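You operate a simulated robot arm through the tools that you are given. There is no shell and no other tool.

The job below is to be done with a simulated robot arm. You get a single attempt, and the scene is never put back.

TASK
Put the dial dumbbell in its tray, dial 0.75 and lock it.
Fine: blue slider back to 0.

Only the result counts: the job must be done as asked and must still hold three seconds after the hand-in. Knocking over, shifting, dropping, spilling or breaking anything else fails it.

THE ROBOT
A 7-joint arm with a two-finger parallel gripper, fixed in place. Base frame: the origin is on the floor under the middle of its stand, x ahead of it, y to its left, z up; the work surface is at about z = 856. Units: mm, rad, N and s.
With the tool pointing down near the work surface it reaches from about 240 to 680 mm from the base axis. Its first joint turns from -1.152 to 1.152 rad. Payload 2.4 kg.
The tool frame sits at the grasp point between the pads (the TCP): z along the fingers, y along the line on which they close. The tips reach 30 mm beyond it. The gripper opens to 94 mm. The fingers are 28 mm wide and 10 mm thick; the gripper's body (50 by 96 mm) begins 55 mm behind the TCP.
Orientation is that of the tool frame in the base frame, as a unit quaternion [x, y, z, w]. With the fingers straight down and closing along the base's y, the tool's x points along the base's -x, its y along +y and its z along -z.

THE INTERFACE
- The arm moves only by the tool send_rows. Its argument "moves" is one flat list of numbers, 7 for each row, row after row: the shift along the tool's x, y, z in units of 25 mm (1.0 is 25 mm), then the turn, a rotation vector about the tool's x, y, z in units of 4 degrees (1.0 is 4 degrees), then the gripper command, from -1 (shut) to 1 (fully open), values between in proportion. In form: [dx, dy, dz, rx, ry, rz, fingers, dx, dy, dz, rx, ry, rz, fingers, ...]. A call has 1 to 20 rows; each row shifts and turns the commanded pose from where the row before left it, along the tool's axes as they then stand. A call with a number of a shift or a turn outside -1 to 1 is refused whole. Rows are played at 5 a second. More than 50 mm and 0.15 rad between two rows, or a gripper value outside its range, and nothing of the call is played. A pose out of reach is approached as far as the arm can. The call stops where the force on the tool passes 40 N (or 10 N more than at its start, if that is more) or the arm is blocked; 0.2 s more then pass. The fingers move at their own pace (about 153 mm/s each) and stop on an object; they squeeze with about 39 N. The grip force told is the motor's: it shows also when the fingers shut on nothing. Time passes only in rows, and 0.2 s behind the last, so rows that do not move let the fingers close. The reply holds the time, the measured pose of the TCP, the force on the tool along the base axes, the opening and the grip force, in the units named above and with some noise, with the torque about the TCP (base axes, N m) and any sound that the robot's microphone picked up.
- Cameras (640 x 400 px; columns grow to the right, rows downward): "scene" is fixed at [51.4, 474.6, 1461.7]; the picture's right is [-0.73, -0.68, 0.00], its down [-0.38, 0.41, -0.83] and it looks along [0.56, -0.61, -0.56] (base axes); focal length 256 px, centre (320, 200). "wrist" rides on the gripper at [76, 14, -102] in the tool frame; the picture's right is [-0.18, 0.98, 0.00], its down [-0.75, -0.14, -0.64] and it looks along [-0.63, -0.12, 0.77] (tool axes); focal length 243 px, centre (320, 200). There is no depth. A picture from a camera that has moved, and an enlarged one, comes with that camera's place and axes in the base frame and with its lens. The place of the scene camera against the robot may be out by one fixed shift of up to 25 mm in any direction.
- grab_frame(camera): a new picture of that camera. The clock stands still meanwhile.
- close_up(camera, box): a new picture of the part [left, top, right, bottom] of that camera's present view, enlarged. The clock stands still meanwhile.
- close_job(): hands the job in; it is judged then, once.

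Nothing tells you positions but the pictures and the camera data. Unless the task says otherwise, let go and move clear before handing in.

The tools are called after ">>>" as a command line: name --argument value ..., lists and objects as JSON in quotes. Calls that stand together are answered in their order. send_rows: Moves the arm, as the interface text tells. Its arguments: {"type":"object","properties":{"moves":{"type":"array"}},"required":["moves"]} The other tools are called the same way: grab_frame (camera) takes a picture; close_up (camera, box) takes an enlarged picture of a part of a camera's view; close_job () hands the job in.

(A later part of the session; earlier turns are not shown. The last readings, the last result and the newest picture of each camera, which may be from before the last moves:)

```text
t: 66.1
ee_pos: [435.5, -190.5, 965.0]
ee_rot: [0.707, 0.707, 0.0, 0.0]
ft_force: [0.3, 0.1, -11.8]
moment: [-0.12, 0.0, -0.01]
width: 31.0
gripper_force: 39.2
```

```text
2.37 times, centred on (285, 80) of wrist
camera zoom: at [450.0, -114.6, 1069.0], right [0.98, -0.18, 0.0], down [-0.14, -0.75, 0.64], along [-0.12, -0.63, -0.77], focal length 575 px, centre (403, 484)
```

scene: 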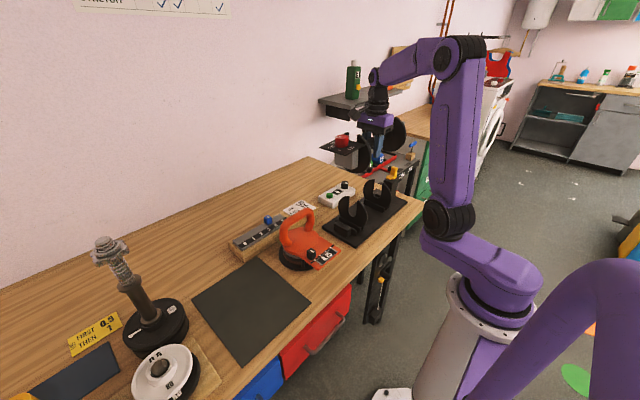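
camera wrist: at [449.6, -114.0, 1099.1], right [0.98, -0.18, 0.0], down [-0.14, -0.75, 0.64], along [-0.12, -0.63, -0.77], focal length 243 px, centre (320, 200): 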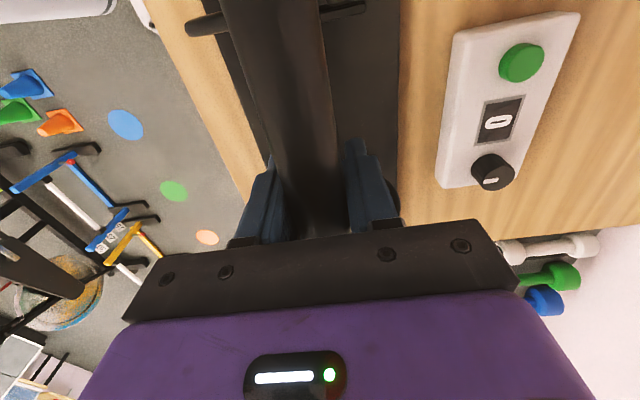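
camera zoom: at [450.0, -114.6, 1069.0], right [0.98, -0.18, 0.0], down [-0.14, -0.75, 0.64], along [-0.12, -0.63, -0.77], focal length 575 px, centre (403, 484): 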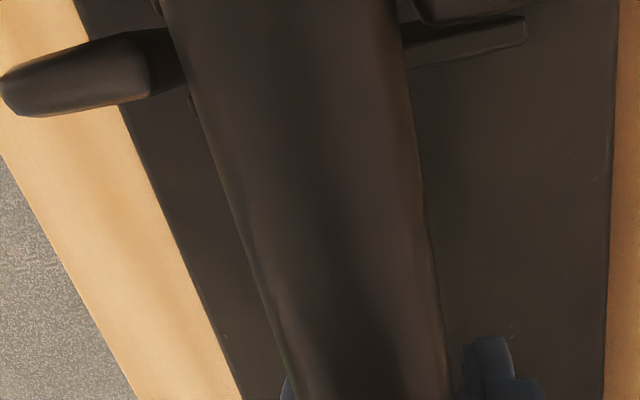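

The bar entered the horns without contact. I'll continue to just above the ridges.

>>> send_rows --moves '[0, 0, 0.2, 0, 0, 0, -1, 0, 0, 0.2, 0, 0, 0, -1, 0, 0, 0.2, 0, 0, 0, -1, 0, 0, 0.2, 0, 0, 0, -1, 0, 0, 0.2, 0, 0, 0, -1, 0, 0, 0.2, 0, 0, 0, -1, 0, 0, 0, 0, 0, 0, -1]'

>>> close_up --camera "scene" --box '[325, 160, 395, 250]'

>>> close_up --camera "scene" --box '[355, 150, 415, 220]'

>>> grab_frame --camera "wrist"

```text
t: 67.7
ee_pos: [435.7, -190.0, 935.8]
ee_rot: [0.707, 0.707, 0.0, 0.0]
ft_force: [-0.5, 0.0, -12.2]
moment: [-0.11, 0.01, 0.01]
width: 31.2
gripper_force: 39.1
```

```text
4.44 times, centred on (360, 205) of scene
camera zoom: at [51.5, 474.5, 1461.7], right [-0.73, -0.68, 0.0], down [-0.38, 0.41, -0.83], along [0.56, -0.61, -0.56], focal length 1138 px, centre (142, 178)
```

zoom: 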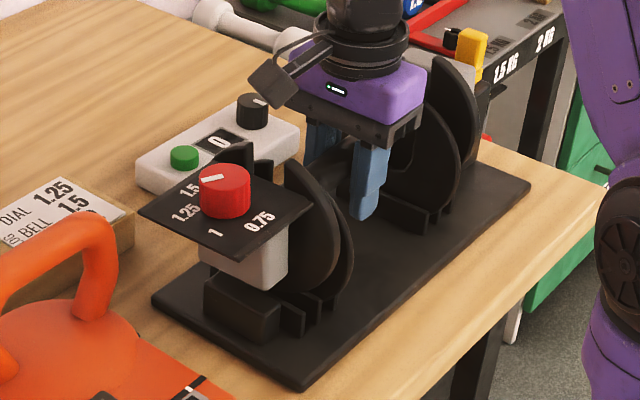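

```text
5.71 times, centred on (385, 185) of scene
camera zoom: at [51.5, 474.5, 1461.7], right [-0.73, -0.68, 0.0], down [-0.38, 0.41, -0.83], along [0.56, -0.61, -0.56], focal length 1464 px, centre (-51, 286)
```

zoom: 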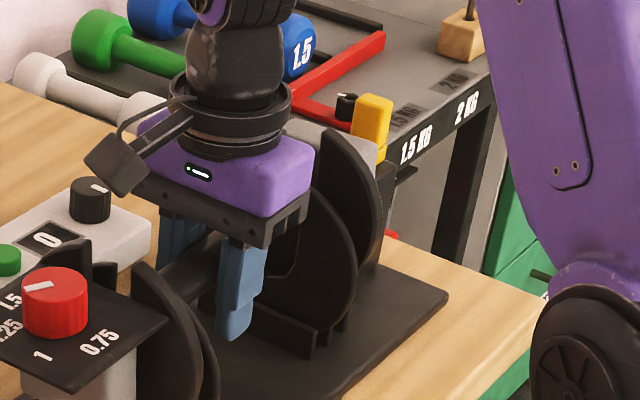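

```text
taken
camera wrist: at [450.0, -115.4, 1039.3], right [0.98, -0.18, 0.0], down [-0.14, -0.75, 0.64], along [-0.12, -0.63, -0.77], focal length 243 px, centre (320, 200)
```

wrist: 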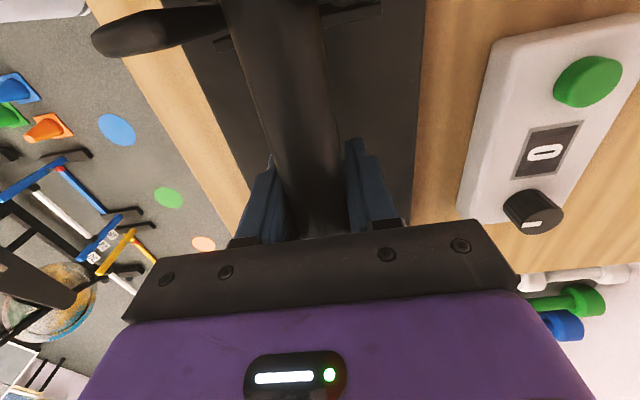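

>>> close_up --camera "scene" --box '[340, 190, 380, 240]'

>>> close_up --camera "scene" --box '[370, 165, 410, 215]'

```text
8.00 times, centred on (360, 215) of scene
camera zoom: at [51.5, 474.5, 1461.7], right [-0.73, -0.68, 0.0], down [-0.38, 0.41, -0.83], along [0.56, -0.61, -0.56], focal length 2049 px, centre (0, 80)
```

zoom: 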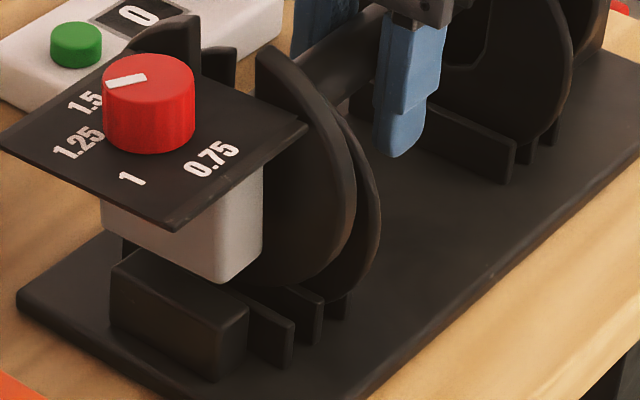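

```text
8.00 times, centred on (390, 190) of scene
camera zoom: at [51.5, 474.5, 1461.7], right [-0.73, -0.68, 0.0], down [-0.38, 0.41, -0.83], along [0.56, -0.61, -0.56], focal length 2049 px, centre (-240, 280)
```

zoom: 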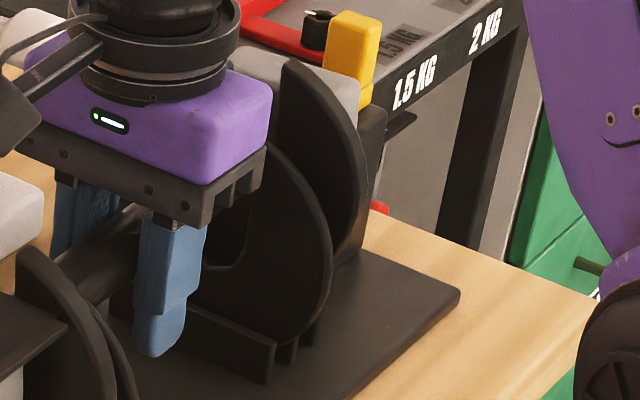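

Everything lines up visually. I'll go down in 2.5 mm steps and watch the force.

>>> send_rows --moves '[0, 0, 0.1, 0, 0, 0, -1, 0, 0, 0.1, 0, 0, 0, -1, 0, 0, 0.1, 0, 0, 0, -1, 0, 0, 0.1, 0, 0, 0, -1, 0, 0, 0.1, 0, 0, 0, -1, 0, 0, 0, 0, 0, 0, -1]'

>>> close_up --camera "scene" --box '[340, 190, 380, 240]'

```text
t: 69.1
ee_pos: [435.4, -189.6, 923.2]
ee_rot: [0.707, 0.707, 0.0, -0.001]
ft_force: [-0.7, 0.3, -12.7]
moment: [-0.12, 0.0, -0.01]
width: 30.9
gripper_force: 39.5
```

```text
8.00 times, centred on (360, 215) of scene
camera zoom: at [51.5, 474.6, 1461.7], right [-0.73, -0.68, 0.0], down [-0.38, 0.41, -0.83], along [0.56, -0.61, -0.56], focal length 2049 px, centre (0, 80)
```

zoom: 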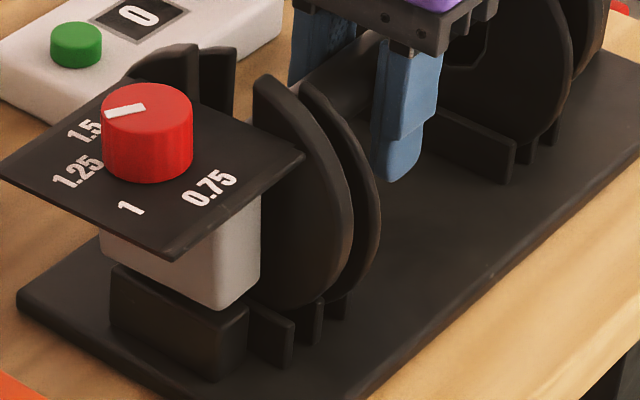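

No contact yet, and the disc sits between the two ridges. Continuing down.

>>> send_rows --moves '[0, 0, 0.1, 0, 0, 0, -1, 0, 0, 0.1, 0, 0, 0, -1, 0, 0, 0.1, 0, 0, 0, -1, 0, 0, 0, 0, 0, 0, -1]'

>>> close_up --camera "scene" --box '[340, 190, 380, 240]'

```text
t: 70.1
ee_pos: [435.2, -189.0, 915.4]
ee_rot: [0.707, 0.707, 0.0, 0.0]
ft_force: [-1.2, 0.4, -12.3]
moment: [-0.14, -0.01, 0.0]
width: 31.1
gripper_force: 39.0
```

```text
8.00 times, centred on (360, 215) of scene
camera zoom: at [51.5, 474.5, 1461.7], right [-0.73, -0.68, 0.0], down [-0.38, 0.41, -0.83], along [0.56, -0.61, -0.56], focal length 2049 px, centre (0, 80)
```

zoom: 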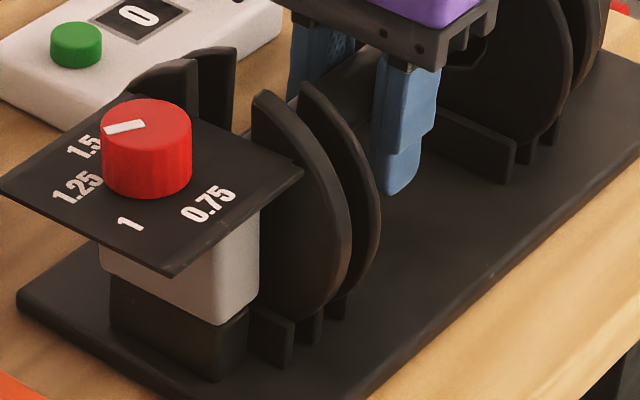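

>>> send_rows --moves '[0, 0, 0.06, 0, 0, 0, -1, 0, 0, 0.06, 0, 0, 0, -1, 0, 0, 0, 0, 0, 0, -1]'

>>> send_rows --moves '[0, 0, 0.06, 0, 0, 0, -1, 0, 0, 0.06, 0, 0, 0, -1, 0, 0, 0, 0, 0, 0, -1]'

>>> close_up --camera "scene" --box '[340, 190, 380, 240]'

```text
t: 70.9
ee_pos: [435.9, -188.4, 912.6]
ee_rot: [0.707, 0.707, 0.001, 0.001]
ft_force: [-0.6, -2.7, -2.8]
moment: [1.12, -0.22, 0.12]
width: 31.1
gripper_force: 39.3
```

```text
t: 71.7
ee_pos: [435.5, -189.9, 909.4]
ee_rot: [0.707, 0.707, 0.001, -0.001]
ft_force: [-1.4, -3.4, -3.4]
moment: [0.93, -0.25, 0.13]
width: 30.7
gripper_force: 39.1
```

```text
8.00 times, centred on (360, 215) of scene
camera zoom: at [51.4, 474.5, 1461.7], right [-0.73, -0.68, 0.0], down [-0.38, 0.41, -0.83], along [0.56, -0.61, -0.56], focal length 2049 px, centre (0, 80)
```

zoom: 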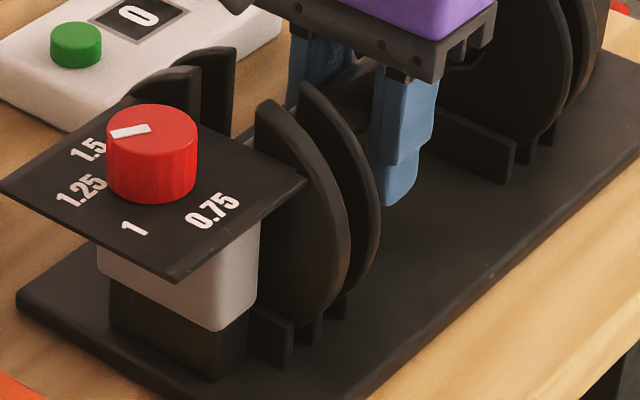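

The dial-side block has touched its support (moment from +y). I'll keep lowering gently so the other end settles too.

>>> send_rows --moves '[0, 0, 0.06, 0, 0, 0, -1, 0, 0, 0, 0, 0, 0, -1]'

>>> send_rows --moves '[0, 0, 0.06, 0, 0, 0, -1, 0, 0, 0, 0, 0, 0, -1]'

>>> close_up --camera "scene" --box '[340, 190, 380, 240]'

>>> close_up --camera "scene" --box '[365, 165, 415, 215]'

```text
t: 72.3
ee_pos: [435.5, -189.9, 907.8]
ee_rot: [0.707, 0.707, 0.0, 0.0]
ft_force: [-3.3, -5.2, 0.6]
moment: [1.03, -0.2, 0.27]
width: 31.0
gripper_force: 38.9
```

```text
t: 72.9
ee_pos: [435.9, -190.5, 906.9]
ee_rot: [0.707, 0.708, 0.0, 0.002]
ft_force: [-7.9, -3.3, 21.7]
moment: [0.19, -0.24, 0.18]
width: 31.2
gripper_force: 39.1
```

```text
8.00 times, centred on (360, 215) of scene
camera zoom: at [50.8, 474.7, 1461.7], right [-0.73, -0.68, 0.0], down [-0.38, 0.41, -0.83], along [0.56, -0.61, -0.56], focal length 2049 px, centre (0, 80)
```

zoom: 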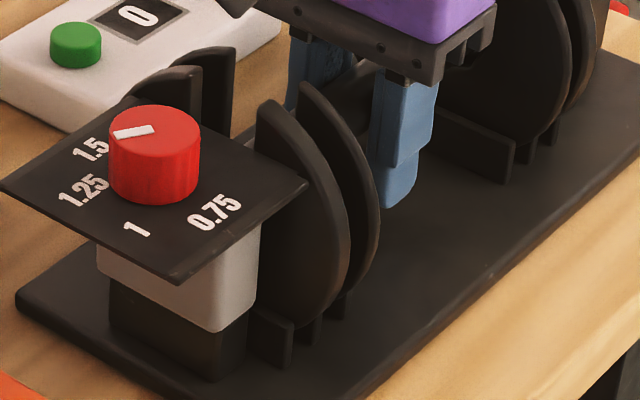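

```text
8.00 times, centred on (390, 190) of scene
camera zoom: at [50.8, 474.7, 1461.7], right [-0.73, -0.68, 0.0], down [-0.38, 0.41, -0.83], along [0.56, -0.61, -0.56], focal length 2049 px, centre (-240, 280)
```

zoom: 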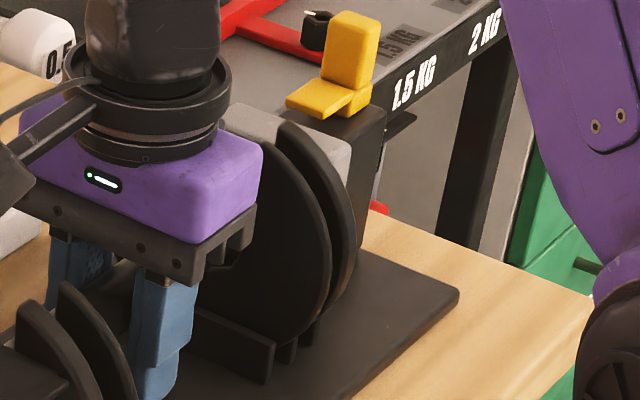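

Both ends are supported now (load reversed, moment near zero). I'll relax the pressing force and open the fingers.

>>> send_rows --moves '[0, 0, -0.05, 0, 0, 0, -1, 0, 0, 0, 0, 0, 0, -0.3, 0, 0, 0, 0, 0, 0, -0.1, 0, 0, 0, 0, 0, 0, 0.2, 0, 0, 0, 0, 0, 0, 0.2]'

>>> close_up --camera "scene" --box '[325, 150, 415, 250]'

>>> grab_frame --camera "wrist"

```text
t: 74.1
ee_pos: [434.6, -189.7, 908.6]
ee_rot: [0.707, 0.707, 0.0, -0.001]
ft_force: [0.1, 0.1, 0.0]
moment: [-0.02, -0.03, 0.01]
width: 56.3
gripper_force: 0.1
```

```text
4.00 times, centred on (370, 200) of scene
camera zoom: at [51.4, 474.6, 1461.7], right [-0.73, -0.68, 0.0], down [-0.38, 0.41, -0.83], along [0.56, -0.61, -0.56], focal length 1025 px, centre (120, 200)
```

zoom: 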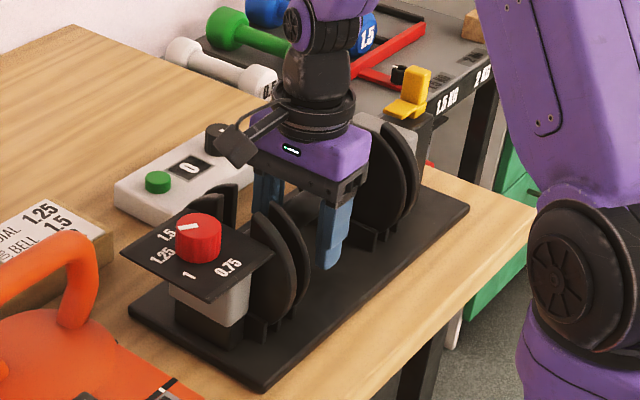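

```text
taken
camera wrist: at [449.2, -114.5, 1011.5], right [0.98, -0.18, 0.0], down [-0.14, -0.75, 0.64], along [-0.12, -0.63, -0.77], focal length 243 px, centre (320, 200)
```

wrist: 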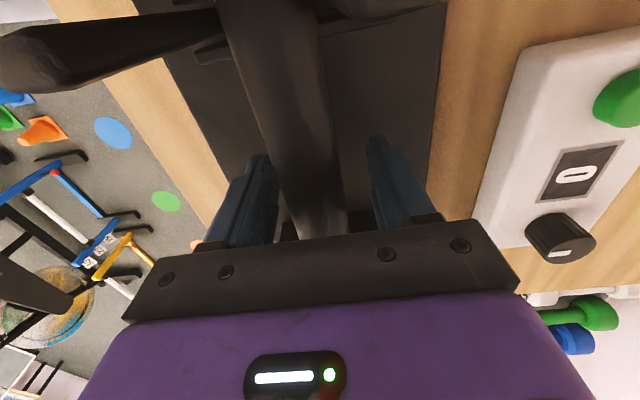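

The dumbbell rests in the tray with the fingers free. I'll rise straight up and inspect.

>>> send_rows --moves '[0, 0, -0.4, 0, 0, 0, 0.3, 0, 0, -0.8, 0, 0, 0, 0.4, 0, 0, -1, 0, 0, 0, 0.4, 0, 0, -1, 0, 0, 0, 0.4, 0, 0, -1, 0, 0, 0, 0.4, 0, 0, -1, 0, 0, 0, 0.4, 0, 0, -1, 0, 0, 0, 0.4, 0, 0, -1, 0, 0, 0, 0.4, 0, 0, -1, 0, 0, 0, 0.4, 0, 0, -1, 0, 0, 0, 0.4, 0, 0, 0, 0, 0, 0, 0.4]'

>>> close_up --camera "scene" --box '[325, 150, 415, 250]'

>>> grab_frame --camera "wrist"

>>> close_up --camera "scene" --box '[370, 155, 420, 215]'

```text
t: 76.5
ee_pos: [434.6, -190.8, 1135.9]
ee_rot: [0.707, 0.707, 0.0, 0.001]
ft_force: [0.6, -0.6, 0.3]
moment: [0.0, -0.03, -0.02]
width: 65.5
gripper_force: 0.0
```

```text
4.00 times, centred on (370, 200) of scene
camera zoom: at [51.4, 474.6, 1461.7], right [-0.73, -0.68, 0.0], down [-0.38, 0.41, -0.83], along [0.56, -0.61, -0.56], focal length 1025 px, centre (120, 200)
```

zoom: 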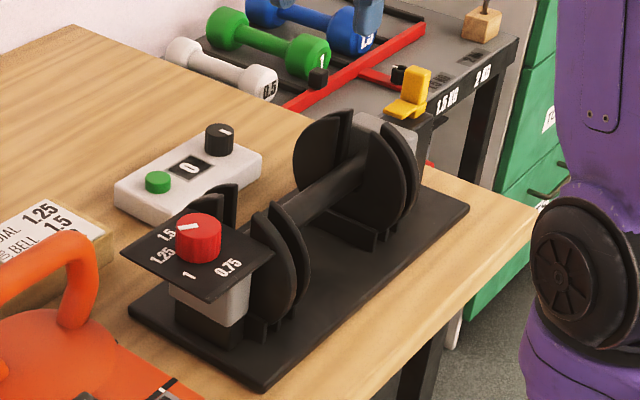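

```text
taken
camera wrist: at [449.0, -115.0, 1240.7], right [0.98, -0.18, 0.0], down [-0.14, -0.75, 0.64], along [-0.12, -0.63, -0.77], focal length 243 px, centre (320, 200)
```

wrist: 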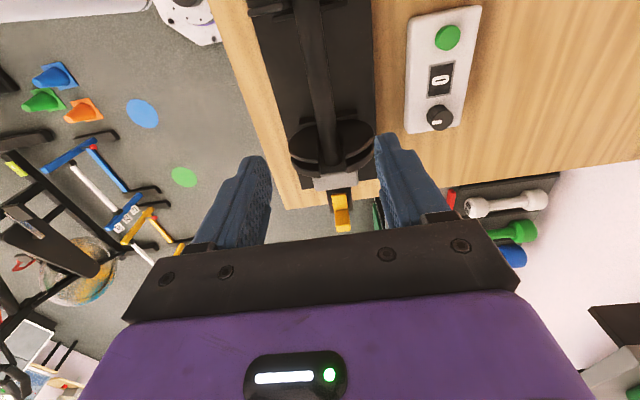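

```text
6.67 times, centred on (395, 185) of scene
camera zoom: at [51.4, 474.6, 1461.7], right [-0.73, -0.68, 0.0], down [-0.38, 0.41, -0.83], along [0.56, -0.61, -0.56], focal length 1708 px, centre (-180, 300)
```

zoom: 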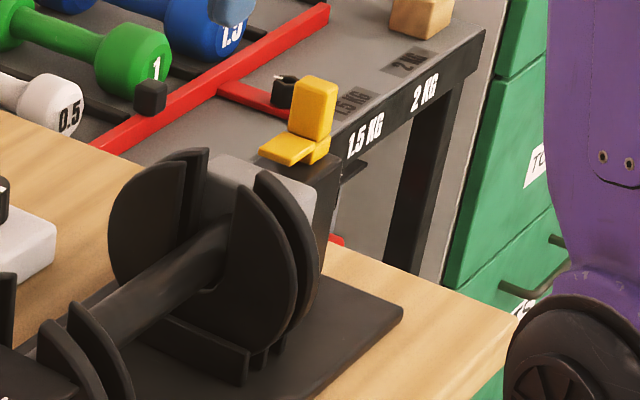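

The dumbbell is seated properly in the tray, with the grey end next to the lock post. Now for the dial: the labels are 60° apart, so 1.25 → 0.75 is a 120° counter-clockwise turn seen from above. I'll move to view the knob precisely.

>>> send_rows --moves '[1, 0, 0, 0, 0, 0, 0.4, 1, 0, 0, 0, 0, 0, 0.4, 1, 0, 0, 0, 0, 0, 0.4, 1, 0, 0, 0, 0, 0, 0.4, 1, 0, 0, 0, 0, 0, 0.4, 1, 0, 0, 0, 0, 0, 0.4, 1, 0, 0, 0, 0, 0, 0.4, 1, 0, 0, 0, 0, 0, 0.4, 0.4, 0, 1, 0, 0, 0, 0.4, 0, 0, 1, 0, 0, 0, 0.4, 0, 0, 0, 0, 0, 0, 0.4, 0, 0, 0, 0, 0, 0, 0.4]'

>>> grab_frame --camera "wrist"

>>> close_up --camera "wrist" --box '[250, 60, 390, 200]'

```text
t: 79.1
ee_pos: [434.9, 20.8, 1086.8]
ee_rot: [0.707, 0.707, 0.0, 0.0]
ft_force: [-0.1, 0.4, 0.7]
moment: [-0.01, 0.0, -0.01]
width: 66.0
gripper_force: 0.0
```

```text
taken
camera wrist: at [449.6, 95.8, 1191.5], right [0.98, -0.18, 0.0], down [-0.14, -0.75, 0.64], along [-0.12, -0.63, -0.77], focal length 243 px, centre (320, 200)
```

wrist: 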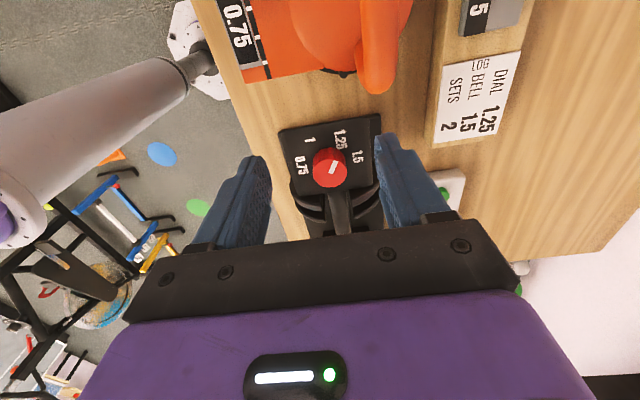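

```text
2.86 times, centred on (320, 130) of wrist
camera zoom: at [449.6, 95.8, 1191.5], right [0.98, -0.18, 0.0], down [-0.14, -0.75, 0.64], along [-0.12, -0.63, -0.77], focal length 693 px, centre (320, 400)
```

zoom: 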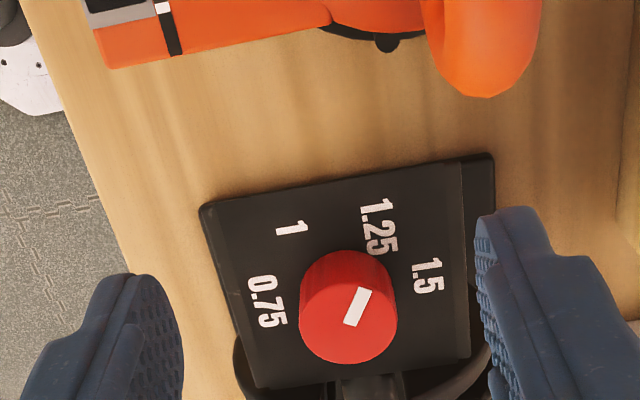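

The knob centre comes out at about (434, −48), with its top at z≈975. I'll hover just above it and verify.

>>> send_rows --moves '[-0.9, -0.072, 0, 0, 0, 0, 0.4, -0.9, 0, 0, 0, 0, 0, 0.4, -0.9, 0, 0, 0, 0, 0, 0.4, 0, 0, 1, 0, 0, 0, 0.4, 0, 0, 1, 0, 0, 0, 0.4, 0, 0, 0.8, 0, 0, 0, 0.4, 0, 0, 0, 0, 0, 0, 0.4, 0, 0, 0, 0, 0, 0, 0.4]'

>>> grab_frame --camera "wrist"

>>> close_up --camera "wrist" --box '[230, 70, 410, 220]'

>>> close_up --camera "scene" --box '[310, 140, 410, 240]'

```text
t: 80.9
ee_pos: [433.2, -46.6, 1017.2]
ee_rot: [0.707, 0.707, 0.0, 0.0]
ft_force: [0.6, 0.3, -0.6]
moment: [0.0, 0.01, 0.0]
width: 65.8
gripper_force: 0.0
```

```text
taken
camera wrist: at [447.8, 28.9, 1120.2], right [0.98, -0.18, 0.0], down [-0.14, -0.75, 0.64], along [-0.12, -0.63, -0.77], focal length 243 px, centre (320, 200)
```

wrist: 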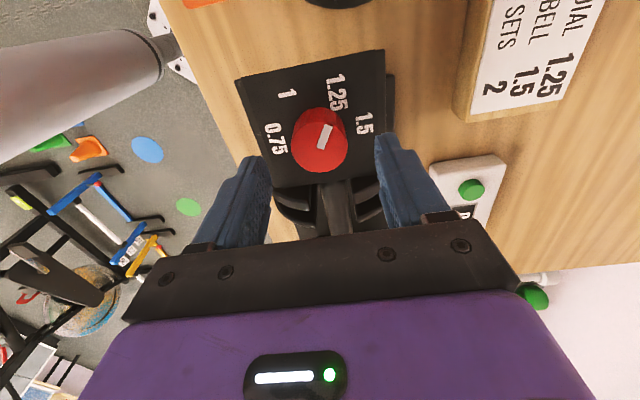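

```text
2.67 times, centred on (320, 145) of wrist
camera zoom: at [447.8, 28.9, 1120.2], right [0.98, -0.18, 0.0], down [-0.14, -0.75, 0.64], along [-0.12, -0.63, -0.77], focal length 647 px, centre (320, 347)
```

zoom: 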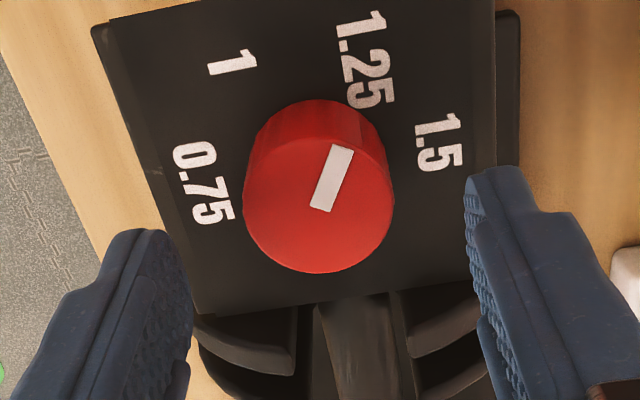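

```text
4.00 times, centred on (360, 190) of scene
camera zoom: at [51.4, 474.6, 1461.7], right [-0.73, -0.68, 0.0], down [-0.38, 0.41, -0.83], along [0.56, -0.61, -0.56], focal length 1025 px, centre (160, 240)
```

zoom: 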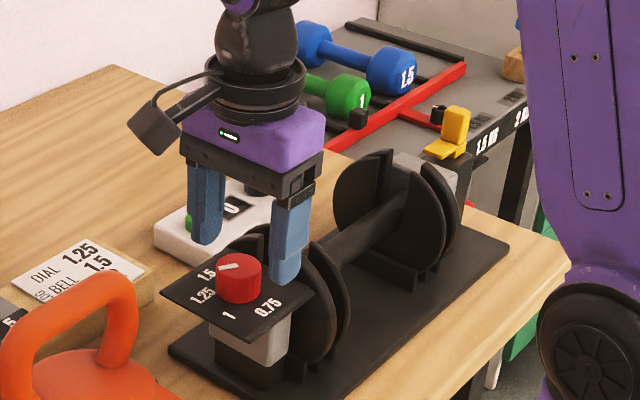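

Combining both views, the dial centre is at (434.5, −41.2), the plate at z≈961 and the knob top at z≈983. I'll align and lower so the tips sit just above the plate, then close on the knob.

>>> send_rows --moves '[0.236, 0.028, 0, 0, 0, 0, 0.4, 0, 0, 0.4, 0, 0, 0, 0.4, 0, 0, 0.4, 0, 0, 0, 0.4, 0, 0, 0.1, 0, 0, 0, 0.4, 0, 0, 0, 0, 0, 0, 0.4]'

>>> grab_frame --camera "wrist"

>>> close_up --camera "scene" --box '[320, 165, 380, 235]'

```text
t: 82.1
ee_pos: [433.9, -41.4, 994.7]
ee_rot: [0.706, 0.708, -0.001, 0.0]
ft_force: [-0.2, -1.0, -0.6]
moment: [-0.03, 0.01, 0.0]
width: 65.7
gripper_force: 0.1
```

```text
taken
camera wrist: at [448.5, 34.2, 1097.6], right [0.98, -0.18, 0.0], down [-0.14, -0.75, 0.64], along [-0.12, -0.63, -0.77], focal length 243 px, centre (320, 200)
```

wrist: 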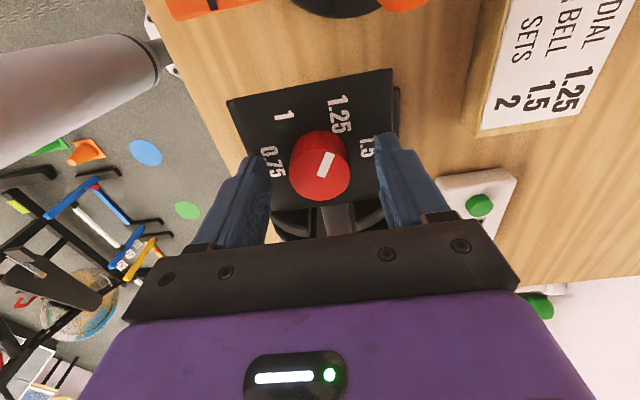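

```text
5.71 times, centred on (350, 200) of scene
camera zoom: at [51.4, 474.6, 1461.7], right [-0.73, -0.68, 0.0], down [-0.38, 0.41, -0.83], along [0.56, -0.61, -0.56], focal length 1464 px, centre (149, 200)
```

zoom: 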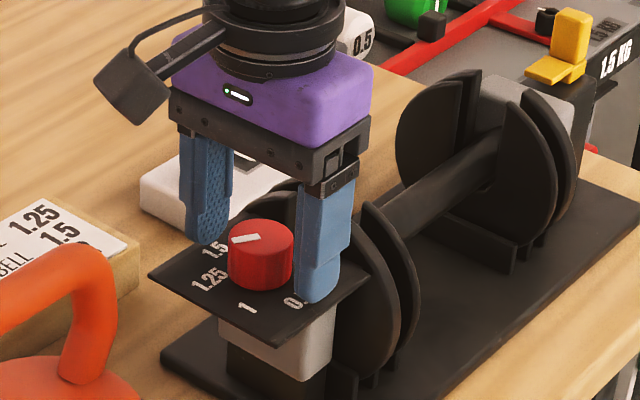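

The knob is centred exactly between the fingers. Closing gently.

>>> send_rows --moves '[0, 0, 0, 0, 0, 0, 0, 0, 0, 0, 0, 0, 0, -0.15, 0, 0, 0, 0, 0, 0, -0.3, 0, 0, 0, 0, 0, 0, -1, 0, 0, 0, 0, 0, 0, -1]'

>>> grab_frame --camera "wrist"

```text
t: 83.3
ee_pos: [435.3, -41.5, 993.2]
ee_rot: [0.707, 0.707, 0.0, 0.0]
ft_force: [-0.6, 1.4, 0.8]
moment: [0.0, 0.04, 0.02]
width: 34.2
gripper_force: 38.8
```

```text
taken
camera wrist: at [448.5, 34.1, 1097.8], right [0.98, -0.18, 0.0], down [-0.14, -0.75, 0.64], along [-0.12, -0.63, -0.77], focal length 243 px, centre (320, 200)
```

wrist: 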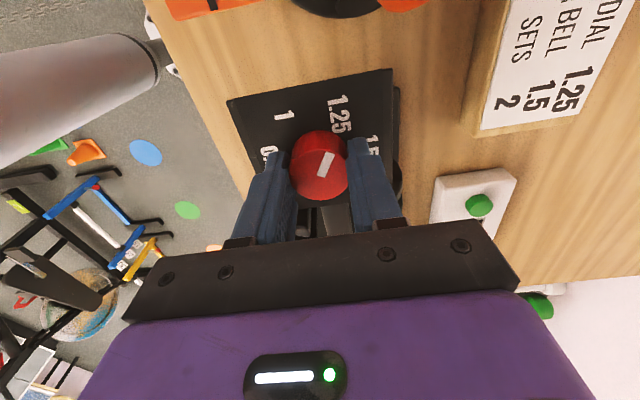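

Clean, force-free grip. I'll start turning counter-clockwise and watch the torque.

>>> send_rows --moves '[0, 0, 0, 0, 0, -0.5, -1, 0, 0, 0, 0, 0, -0.5, -1, 0, 0, 0, 0, 0, -0.5, -1, 0, 0, 0, 0, 0, -0.5, -1, 0, 0, 0, 0, 0, -0.5, -1, 0, 0, 0, 0, 0, -0.5, -1, 0, 0, 0, 0, 0, 0, -1]'

>>> grab_frame --camera "wrist"

```text
t: 84.9
ee_pos: [435.0, -41.2, 995.3]
ee_rot: [0.628, 0.778, 0.0, 0.0]
ft_force: [0.5, -0.1, -0.4]
moment: [0.31, 0.18, -0.03]
width: 34.1
gripper_force: 38.6
```

```text
taken
camera wrist: at [432.3, 35.4, 1098.3], right [1.0, 0.03, 0.0], down [0.02, -0.77, 0.64], along [0.02, -0.64, -0.77], focal length 243 px, centre (320, 200)
```

wrist: 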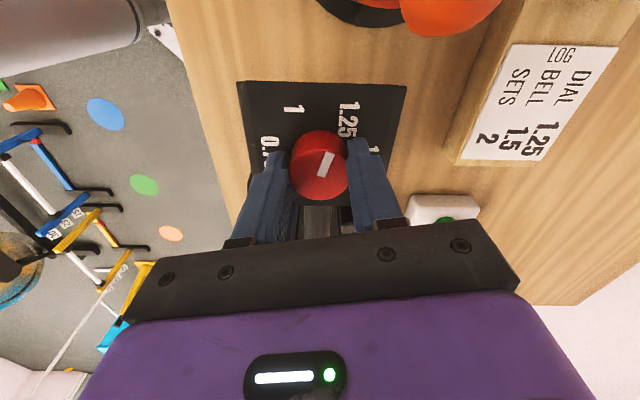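

The knob turns with the gripper. Continuing to 60°, then beyond.

>>> send_rows --moves '[0, 0, 0, 0, 0, -0.8, -1, 0, 0, 0, 0, 0, -0.8, -1, 0, 0, 0, 0, 0, -0.8, -1, 0, 0, 0, 0, 0, -0.8, -1, 0, 0, 0, 0, 0, -0.8, -1, 0, 0, 0, 0, 0, -0.8, -1, 0, 0, 0, 0, 0, -0.8, -1, 0, 0, 0, 0, 0, -0.8, -1, 0, 0, 0, 0, 0, -0.8, -1, 0, 0, 0, 0, 0, -0.8, -1, 0, 0, 0, 0, 0, -0.8, -1, 0, 0, 0, 0, 0, -0.8, -1, 0, 0, 0, 0, 0, -0.8, -1, 0, 0, 0, 0, 0, -0.8, -1, 0, 0, 0, 0, 0, -0.8, -1, 0, 0, 0, 0, 0, 0, -1]'

>>> grab_frame --camera "wrist"

>>> close_up --camera "scene" --box '[320, 150, 410, 240]'

```text
t: 88.3
ee_pos: [434.8, -40.7, 994.8]
ee_rot: [0.258, 0.966, 0.0, 0.001]
ft_force: [-0.7, 5.5, 8.6]
moment: [-0.79, 0.0, 0.01]
width: 34.2
gripper_force: 39.3
```

```text
taken
camera wrist: at [375.2, 8.0, 1098.4], right [0.65, 0.76, 0.0], down [0.58, -0.5, 0.64], along [0.49, -0.42, -0.77], focal length 243 px, centre (320, 200)
```

wrist: 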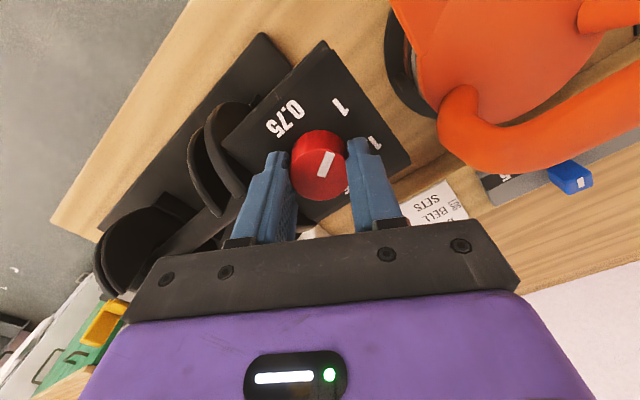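

```text
4.44 times, centred on (365, 195) of scene
camera zoom: at [51.3, 474.8, 1461.6], right [-0.73, -0.68, 0.0], down [-0.38, 0.41, -0.83], along [0.56, -0.61, -0.56], focal length 1138 px, centre (120, 222)
```

zoom: 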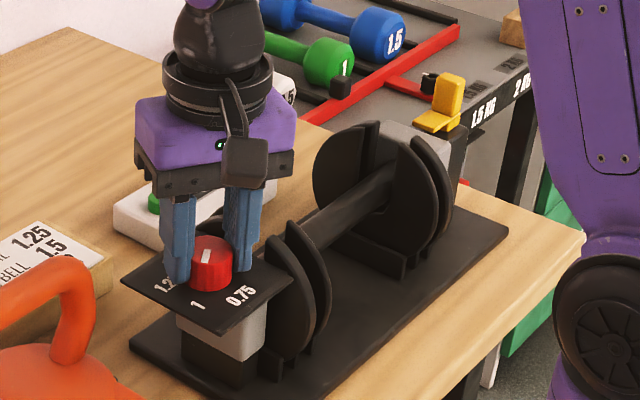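

Halfway (pointing at 1). Continuing the remaining 60°.

>>> send_rows --moves '[0, 0, 0, 0, 0, -0.75, -1, 0, 0, 0, 0, 0, -0.75, -1, 0, 0, 0, 0, 0, -0.75, -1, 0, 0, 0, 0, 0, -0.75, -1, 0, 0, 0, 0, 0, -0.75, -1, 0, 0, 0, 0, 0, -0.75, -1, 0, 0, 0, 0, 0, -0.75, -1, 0, 0, 0, 0, 0, -0.75, -1, 0, 0, 0, 0, 0, -0.75, -1, 0, 0, 0, 0, 0, -0.75, -1, 0, 0, 0, 0, 0, 0, -1]'

>>> grab_frame --camera "wrist"

>>> close_up --camera "scene" --box '[320, 150, 410, 240]'

```text
t: 90.7
ee_pos: [434.1, -40.8, 995.4]
ee_rot: [-0.001, 1.0, 0.0, 0.001]
ft_force: [-0.4, -4.9, 2.1]
moment: [-0.79, 0.01, -0.02]
width: 33.9
gripper_force: 39.0
```

```text
taken
camera wrist: at [358.1, -28.2, 1098.8], right [0.18, 0.98, 0.0], down [0.75, -0.14, 0.64], along [0.63, -0.12, -0.77], focal length 243 px, centre (320, 200)
```

wrist: 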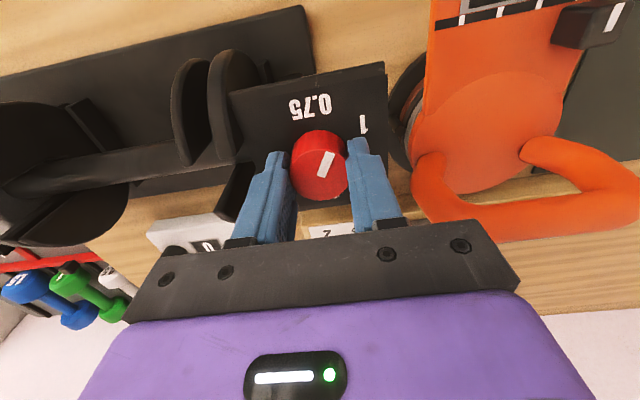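

```text
4.44 times, centred on (365, 195) of scene
camera zoom: at [51.3, 474.5, 1461.7], right [-0.73, -0.68, 0.0], down [-0.38, 0.41, -0.83], along [0.56, -0.61, -0.56], focal length 1138 px, centre (120, 222)
```

zoom: 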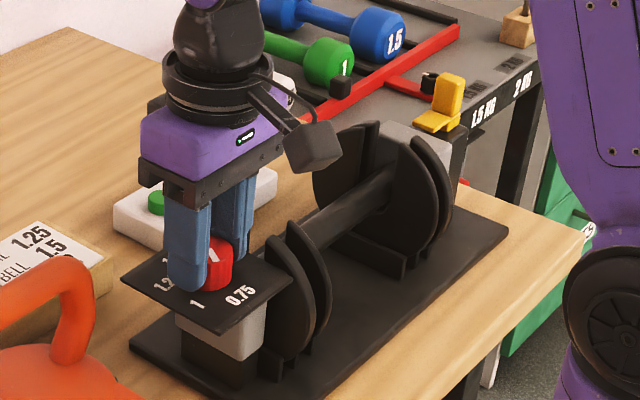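

30° to go.

>>> send_rows --moves '[0, 0, 0, 0, 0, -0.75, -1, 0, 0, 0, 0, 0, -0.75, -1, 0, 0, 0, 0, 0, -0.75, -1, 0, 0, 0, 0, 0, -0.75, -1, 0, 0, 0, 0, 0, -0.75, -1, 0, 0, 0, 0, 0, -0.75, -1, 0, 0, 0, 0, 0, -0.75, -1, 0, 0, 0, 0, 0, -0.75, -1, 0, 0, 0, 0, 0, -0.75, -1, 0, 0, 0, 0, 0, -0.75, -1, 0, 0, 0, 0, 0, 0, -1]'

>>> grab_frame --camera "wrist"

>>> close_up --camera "wrist" --box '[230, 70, 410, 220]'

```text
t: 93.1
ee_pos: [434.3, -40.7, 994.1]
ee_rot: [-0.258, 0.966, 0.0, -0.001]
ft_force: [-1.5, 0.6, -3.7]
moment: [-0.08, 0.25, -0.38]
width: 34.2
gripper_force: 39.4
```

```text
taken
camera wrist: at [361.0, -68.2, 1097.9], right [-0.33, 0.94, 0.0], down [0.72, 0.25, 0.64], along [0.61, 0.21, -0.77], focal length 243 px, centre (320, 200)
```

wrist: 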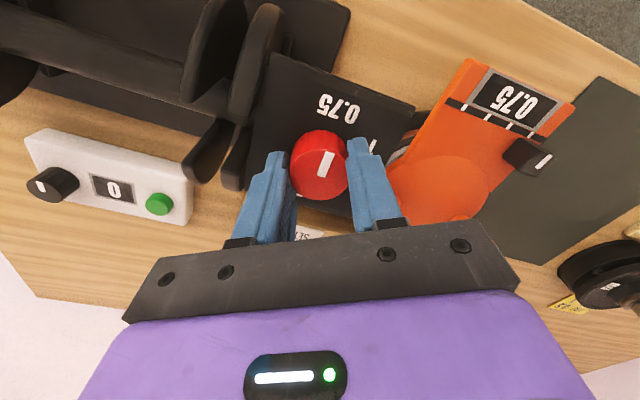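

```text
2.67 times, centred on (320, 145) of wrist
camera zoom: at [361.0, -68.2, 1097.9], right [-0.33, 0.94, 0.0], down [0.72, 0.25, 0.64], along [0.61, 0.21, -0.77], focal length 647 px, centre (320, 347)
```

zoom: 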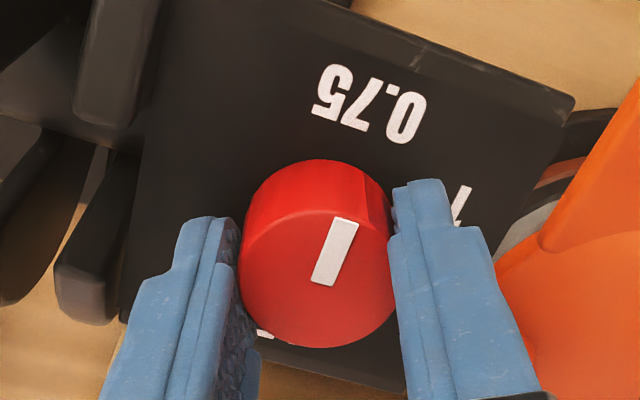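

The pointer is now at 0.75 (a small residual torque suggests it reached its stop/detent). I'll release the knob and rise to check.

>>> send_rows --moves '[0, 0, 0, 0, 0, 0, -0.35, 0, 0, 0, 0, 0, 0, -0.1, 0, 0, 0, 0, 0, 0, 0.2, 0, 0, 0, 0, 0, 0, 0.4, 0, 0, -0.8, 0, 0, 0, 0.4, 0, 0, -0.8, 0, 0, 0, 0.4, 0, 0, -0.8, 0, 0, 0, 0.4, 0, 0, 0, 0, 0, 0, 0.4]'

>>> grab_frame --camera "wrist"

>>> close_up --camera "wrist" --box '[230, 40, 410, 220]'

>>> close_up --camera "scene" --box '[320, 170, 380, 240]'

```text
t: 94.9
ee_pos: [433.4, -41.0, 1055.6]
ee_rot: [-0.259, 0.966, -0.001, 0.001]
ft_force: [0.5, 0.3, 0.1]
moment: [-0.01, 0.01, 0.0]
width: 65.9
gripper_force: 0.0
```

```text
taken
camera wrist: at [360.1, -68.0, 1158.4], right [-0.33, 0.94, 0.0], down [0.72, 0.25, 0.64], along [0.61, 0.21, -0.77], focal length 243 px, centre (320, 200)
```

wrist: 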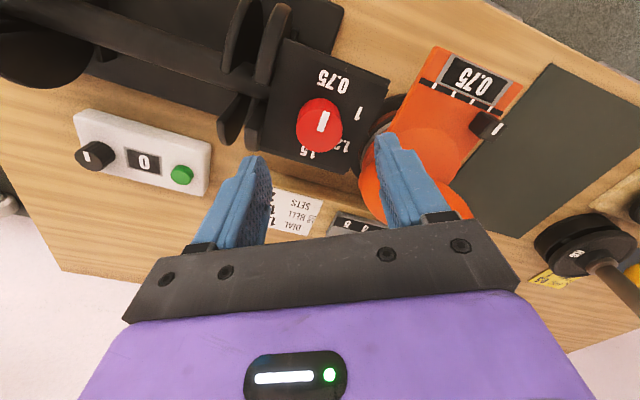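

```text
2.22 times, centred on (320, 130) of wrist
camera zoom: at [360.1, -68.0, 1158.4], right [-0.33, 0.94, 0.0], down [0.72, 0.25, 0.64], along [0.61, 0.21, -0.77], focal length 539 px, centre (320, 356)
```

zoom: 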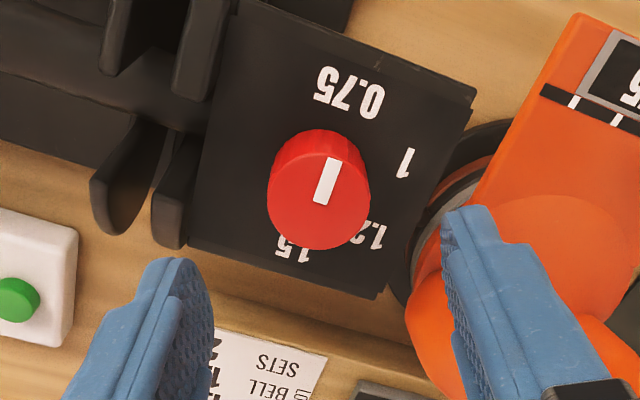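

```text
5.71 times, centred on (350, 205) of scene
camera zoom: at [51.4, 474.6, 1461.7], right [-0.73, -0.68, 0.0], down [-0.38, 0.41, -0.83], along [0.56, -0.61, -0.56], focal length 1464 px, centre (149, 171)
```

zoom: 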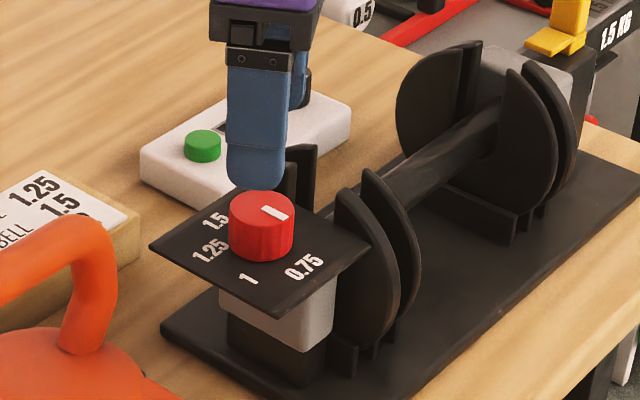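

Released. The pointer looks close to 0.75 but maybe a few degrees past it; I'll zoom in to measure.

>>> close_up --camera "wrist" --box '[270, 50, 400, 180]'

>>> close_up --camera "scene" --box '[325, 190, 370, 225]'

```text
3.08 times, centred on (335, 115) of wrist
camera zoom: at [360.1, -68.0, 1158.4], right [-0.33, 0.94, 0.0], down [0.72, 0.25, 0.64], along [0.61, 0.21, -0.77], focal length 746 px, centre (274, 462)
```

zoom: 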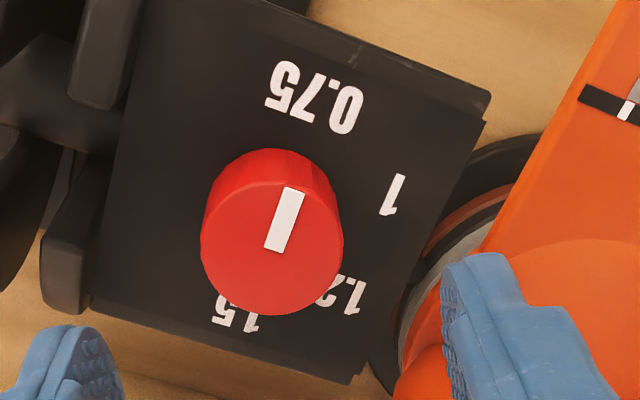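

```text
11.43 times, centred on (348, 208) of scene
camera zoom: at [51.4, 474.6, 1461.7], right [-0.73, -0.68, 0.0], down [-0.38, 0.41, -0.83], along [0.56, -0.61, -0.56], focal length 2927 px, centre (6, 114)
```

zoom: 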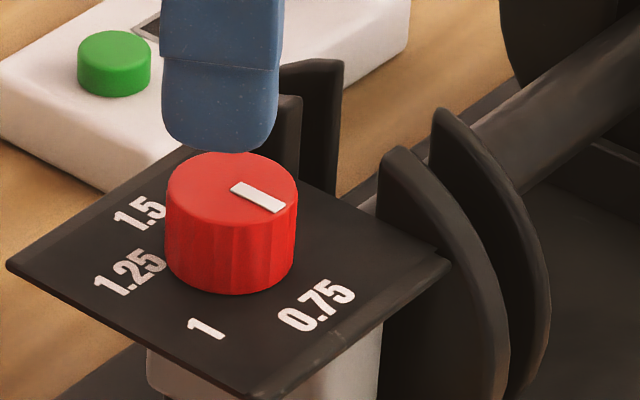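

The pointer sits on 0.75 within a couple of degrees. Next is the lock: I'll rise, square the tool, and go over to the yellow bolt.

>>> send_rows --moves '[0, 0, -1, 0, 0, 0, 0.4, 0, 0, -1, 0, 0, 0, 0.4, 0, 0, -1, 0, 0, 0, 0.4, 0, 0, 0, 0, 0, 1, 0.4, 0, 0, 0, 0, 0, 1, 0.4, 0, 0, 0, 0, 0, 1, 0.4, 0, 0, 0, 0, 0, 1, 0.4, 0, 0, 0, 0, 0, 1, 0.4, 0, 0, 0, 0, 0, 1, 0.4, 0, 0, 0, 0, 0, 1, 0.4, 0, 0, 0, 0, 0, 0.5, 0.4, 0, -1, 0, 0, 0, 0, 0.4, 0, -1, 0, 0, 0, 0, 0.4, 0, -1, 0, 0, 0, 0, 0.4, 0, -1, 0, 0, 0, 0, 0.4, 0, -1, 0, 0, 0, 0, 0.4, 0, -1, 0, 0, 0, 0, 0.4]'

>>> send_rows --moves '[0, -1, 0, 0, 0, 0, 0.4, 0, -1, 0, 0, 0, 0, 0.4, 0, -1, 0, 0, 0, 0, 0.4, 0, -1, 0, 0, 0, 0, 0.4, 0, -1, 0, 0, 0, 0, 0.4, 0, -1, 0, 0, 0, 0, 0.4, 0, -1, 0, 0, 0, 0, 0.4, 0.7, -0.5, 0, 0, 0, 0, 0.4, 0.7, 0, 1, 0, 0, 0, 0.4, 0, 0, 1, 0, 0, 0, 0.4, 0, 0, 0, 0, 0, 0, 0.4, 0, 0, 0, 0, 0, 0, 0.4]'

>>> grab_frame --camera "wrist"

>>> close_up --camera "wrist" --box '[270, 90, 410, 230]'

```text
t: 98.5
ee_pos: [435.4, -189.4, 1129.7]
ee_rot: [0.0, 1.0, 0.0, 0.0]
ft_force: [-0.7, -0.6, -0.5]
moment: [-0.02, 0.03, 0.01]
width: 65.7
gripper_force: 0.1
```

```text
t: 101.1
ee_pos: [398.0, -376.5, 1078.9]
ee_rot: [0.0, 1.0, 0.0, 0.0]
ft_force: [0.2, -0.1, -1.0]
moment: [-0.04, 0.01, -0.04]
width: 65.7
gripper_force: 0.1
```

```text
taken
camera wrist: at [322.1, -363.5, 1182.7], right [0.18, 0.98, 0.0], down [0.75, -0.14, 0.64], along [0.63, -0.12, -0.77], focal length 243 px, centre (320, 200)
```

wrist: 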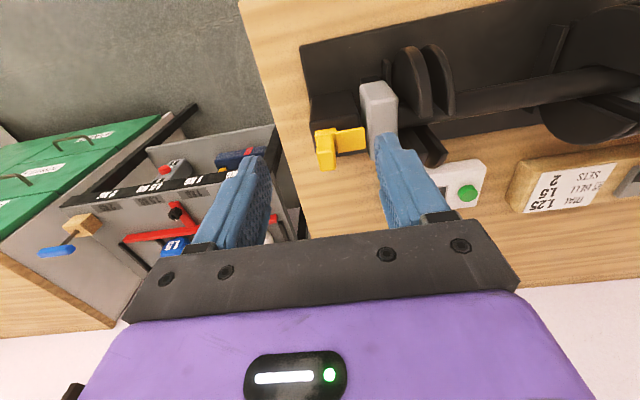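

```text
2.86 times, centred on (340, 160) of wrist
camera zoom: at [322.1, -363.5, 1182.7], right [0.18, 0.98, 0.0], down [0.75, -0.14, 0.64], along [0.63, -0.12, -0.77], focal length 693 px, centre (263, 314)
```

zoom: 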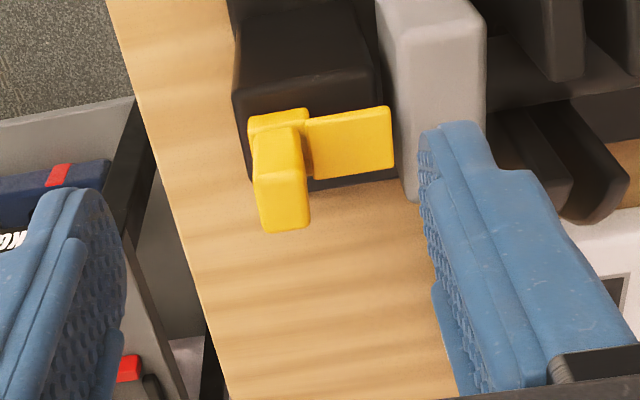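

>>> close_up --camera "scene" --box '[375, 155, 415, 195]'

>>> close_up --camera "wrist" --box '[310, 70, 400, 180]'

```text
10.00 times, centred on (395, 175) of scene
camera zoom: at [51.4, 474.6, 1461.7], right [-0.73, -0.68, 0.0], down [-0.38, 0.41, -0.83], along [0.56, -0.61, -0.56], focal length 2562 px, centre (-430, 450)
```

zoom: 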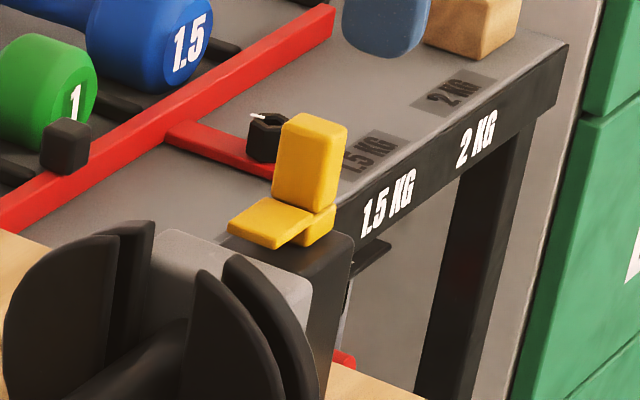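

```text
3.64 times, centred on (355, 125) of wrist
camera zoom: at [322.1, -363.5, 1182.7], right [0.18, 0.98, 0.0], down [0.75, -0.14, 0.64], along [0.63, -0.12, -0.77], focal length 882 px, centre (193, 473)
```

zoom: 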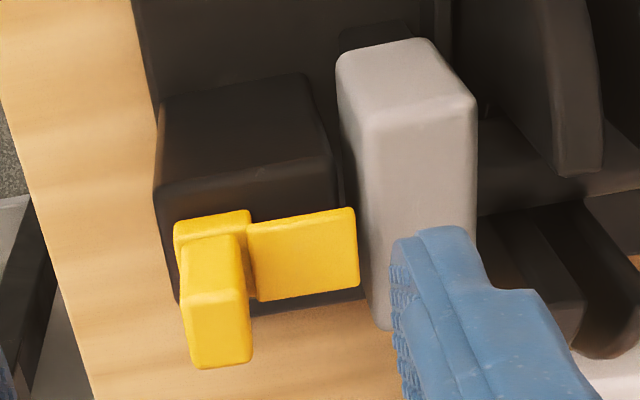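

I see the bolt handle at about (435.5, −378), with its top at z≈992. I'll align over it and lower the open fingers around it.

>>> send_rows --moves '[-0.75, -0.012, 0, 0, 0, 0, 0.4, -0.746, 0, 0, 0, 0, 0, 0.4, 0, 0, 0.8, 0, 0, 0, 0.4, 0, 0, 0.8, 0, 0, 0, 0.4, 0, 0, 0, 0, 0, 0, 0.4, 0, 0, 0, 0, 0, 0, 0.4]'

>>> grab_frame --camera "wrist"

>>> close_up --camera "scene" --box '[370, 130, 430, 200]'

```text
t: 102.5
ee_pos: [437.3, -378.8, 1039.6]
ee_rot: [-0.001, 1.0, 0.0, 0.0]
ft_force: [-0.3, 0.0, -0.1]
moment: [0.02, 0.01, -0.02]
width: 65.7
gripper_force: 0.0
```

```text
taken
camera wrist: at [360.3, -366.0, 1143.4], right [0.18, 0.98, 0.0], down [0.75, -0.14, 0.64], along [0.63, -0.12, -0.77], focal length 243 px, centre (320, 200)
```

wrist: 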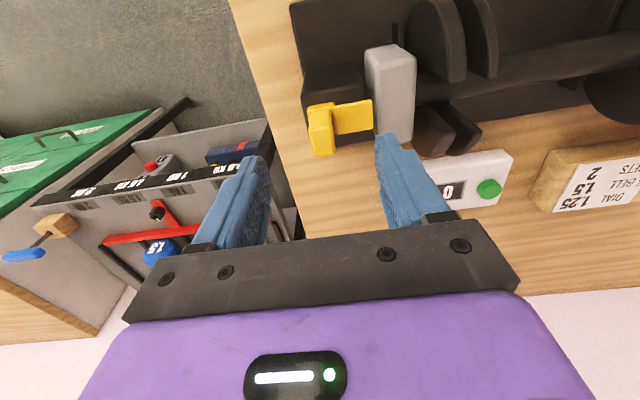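

```text
5.71 times, centred on (400, 165) of scene
camera zoom: at [51.4, 474.6, 1461.7], right [-0.73, -0.68, 0.0], down [-0.38, 0.41, -0.83], along [0.56, -0.61, -0.56], focal length 1464 px, centre (-137, 400)
```

zoom: 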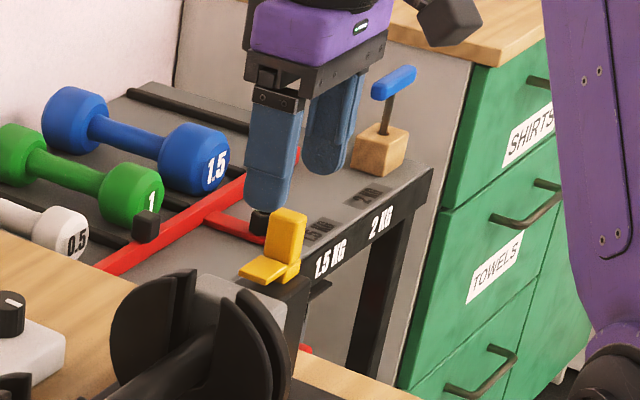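

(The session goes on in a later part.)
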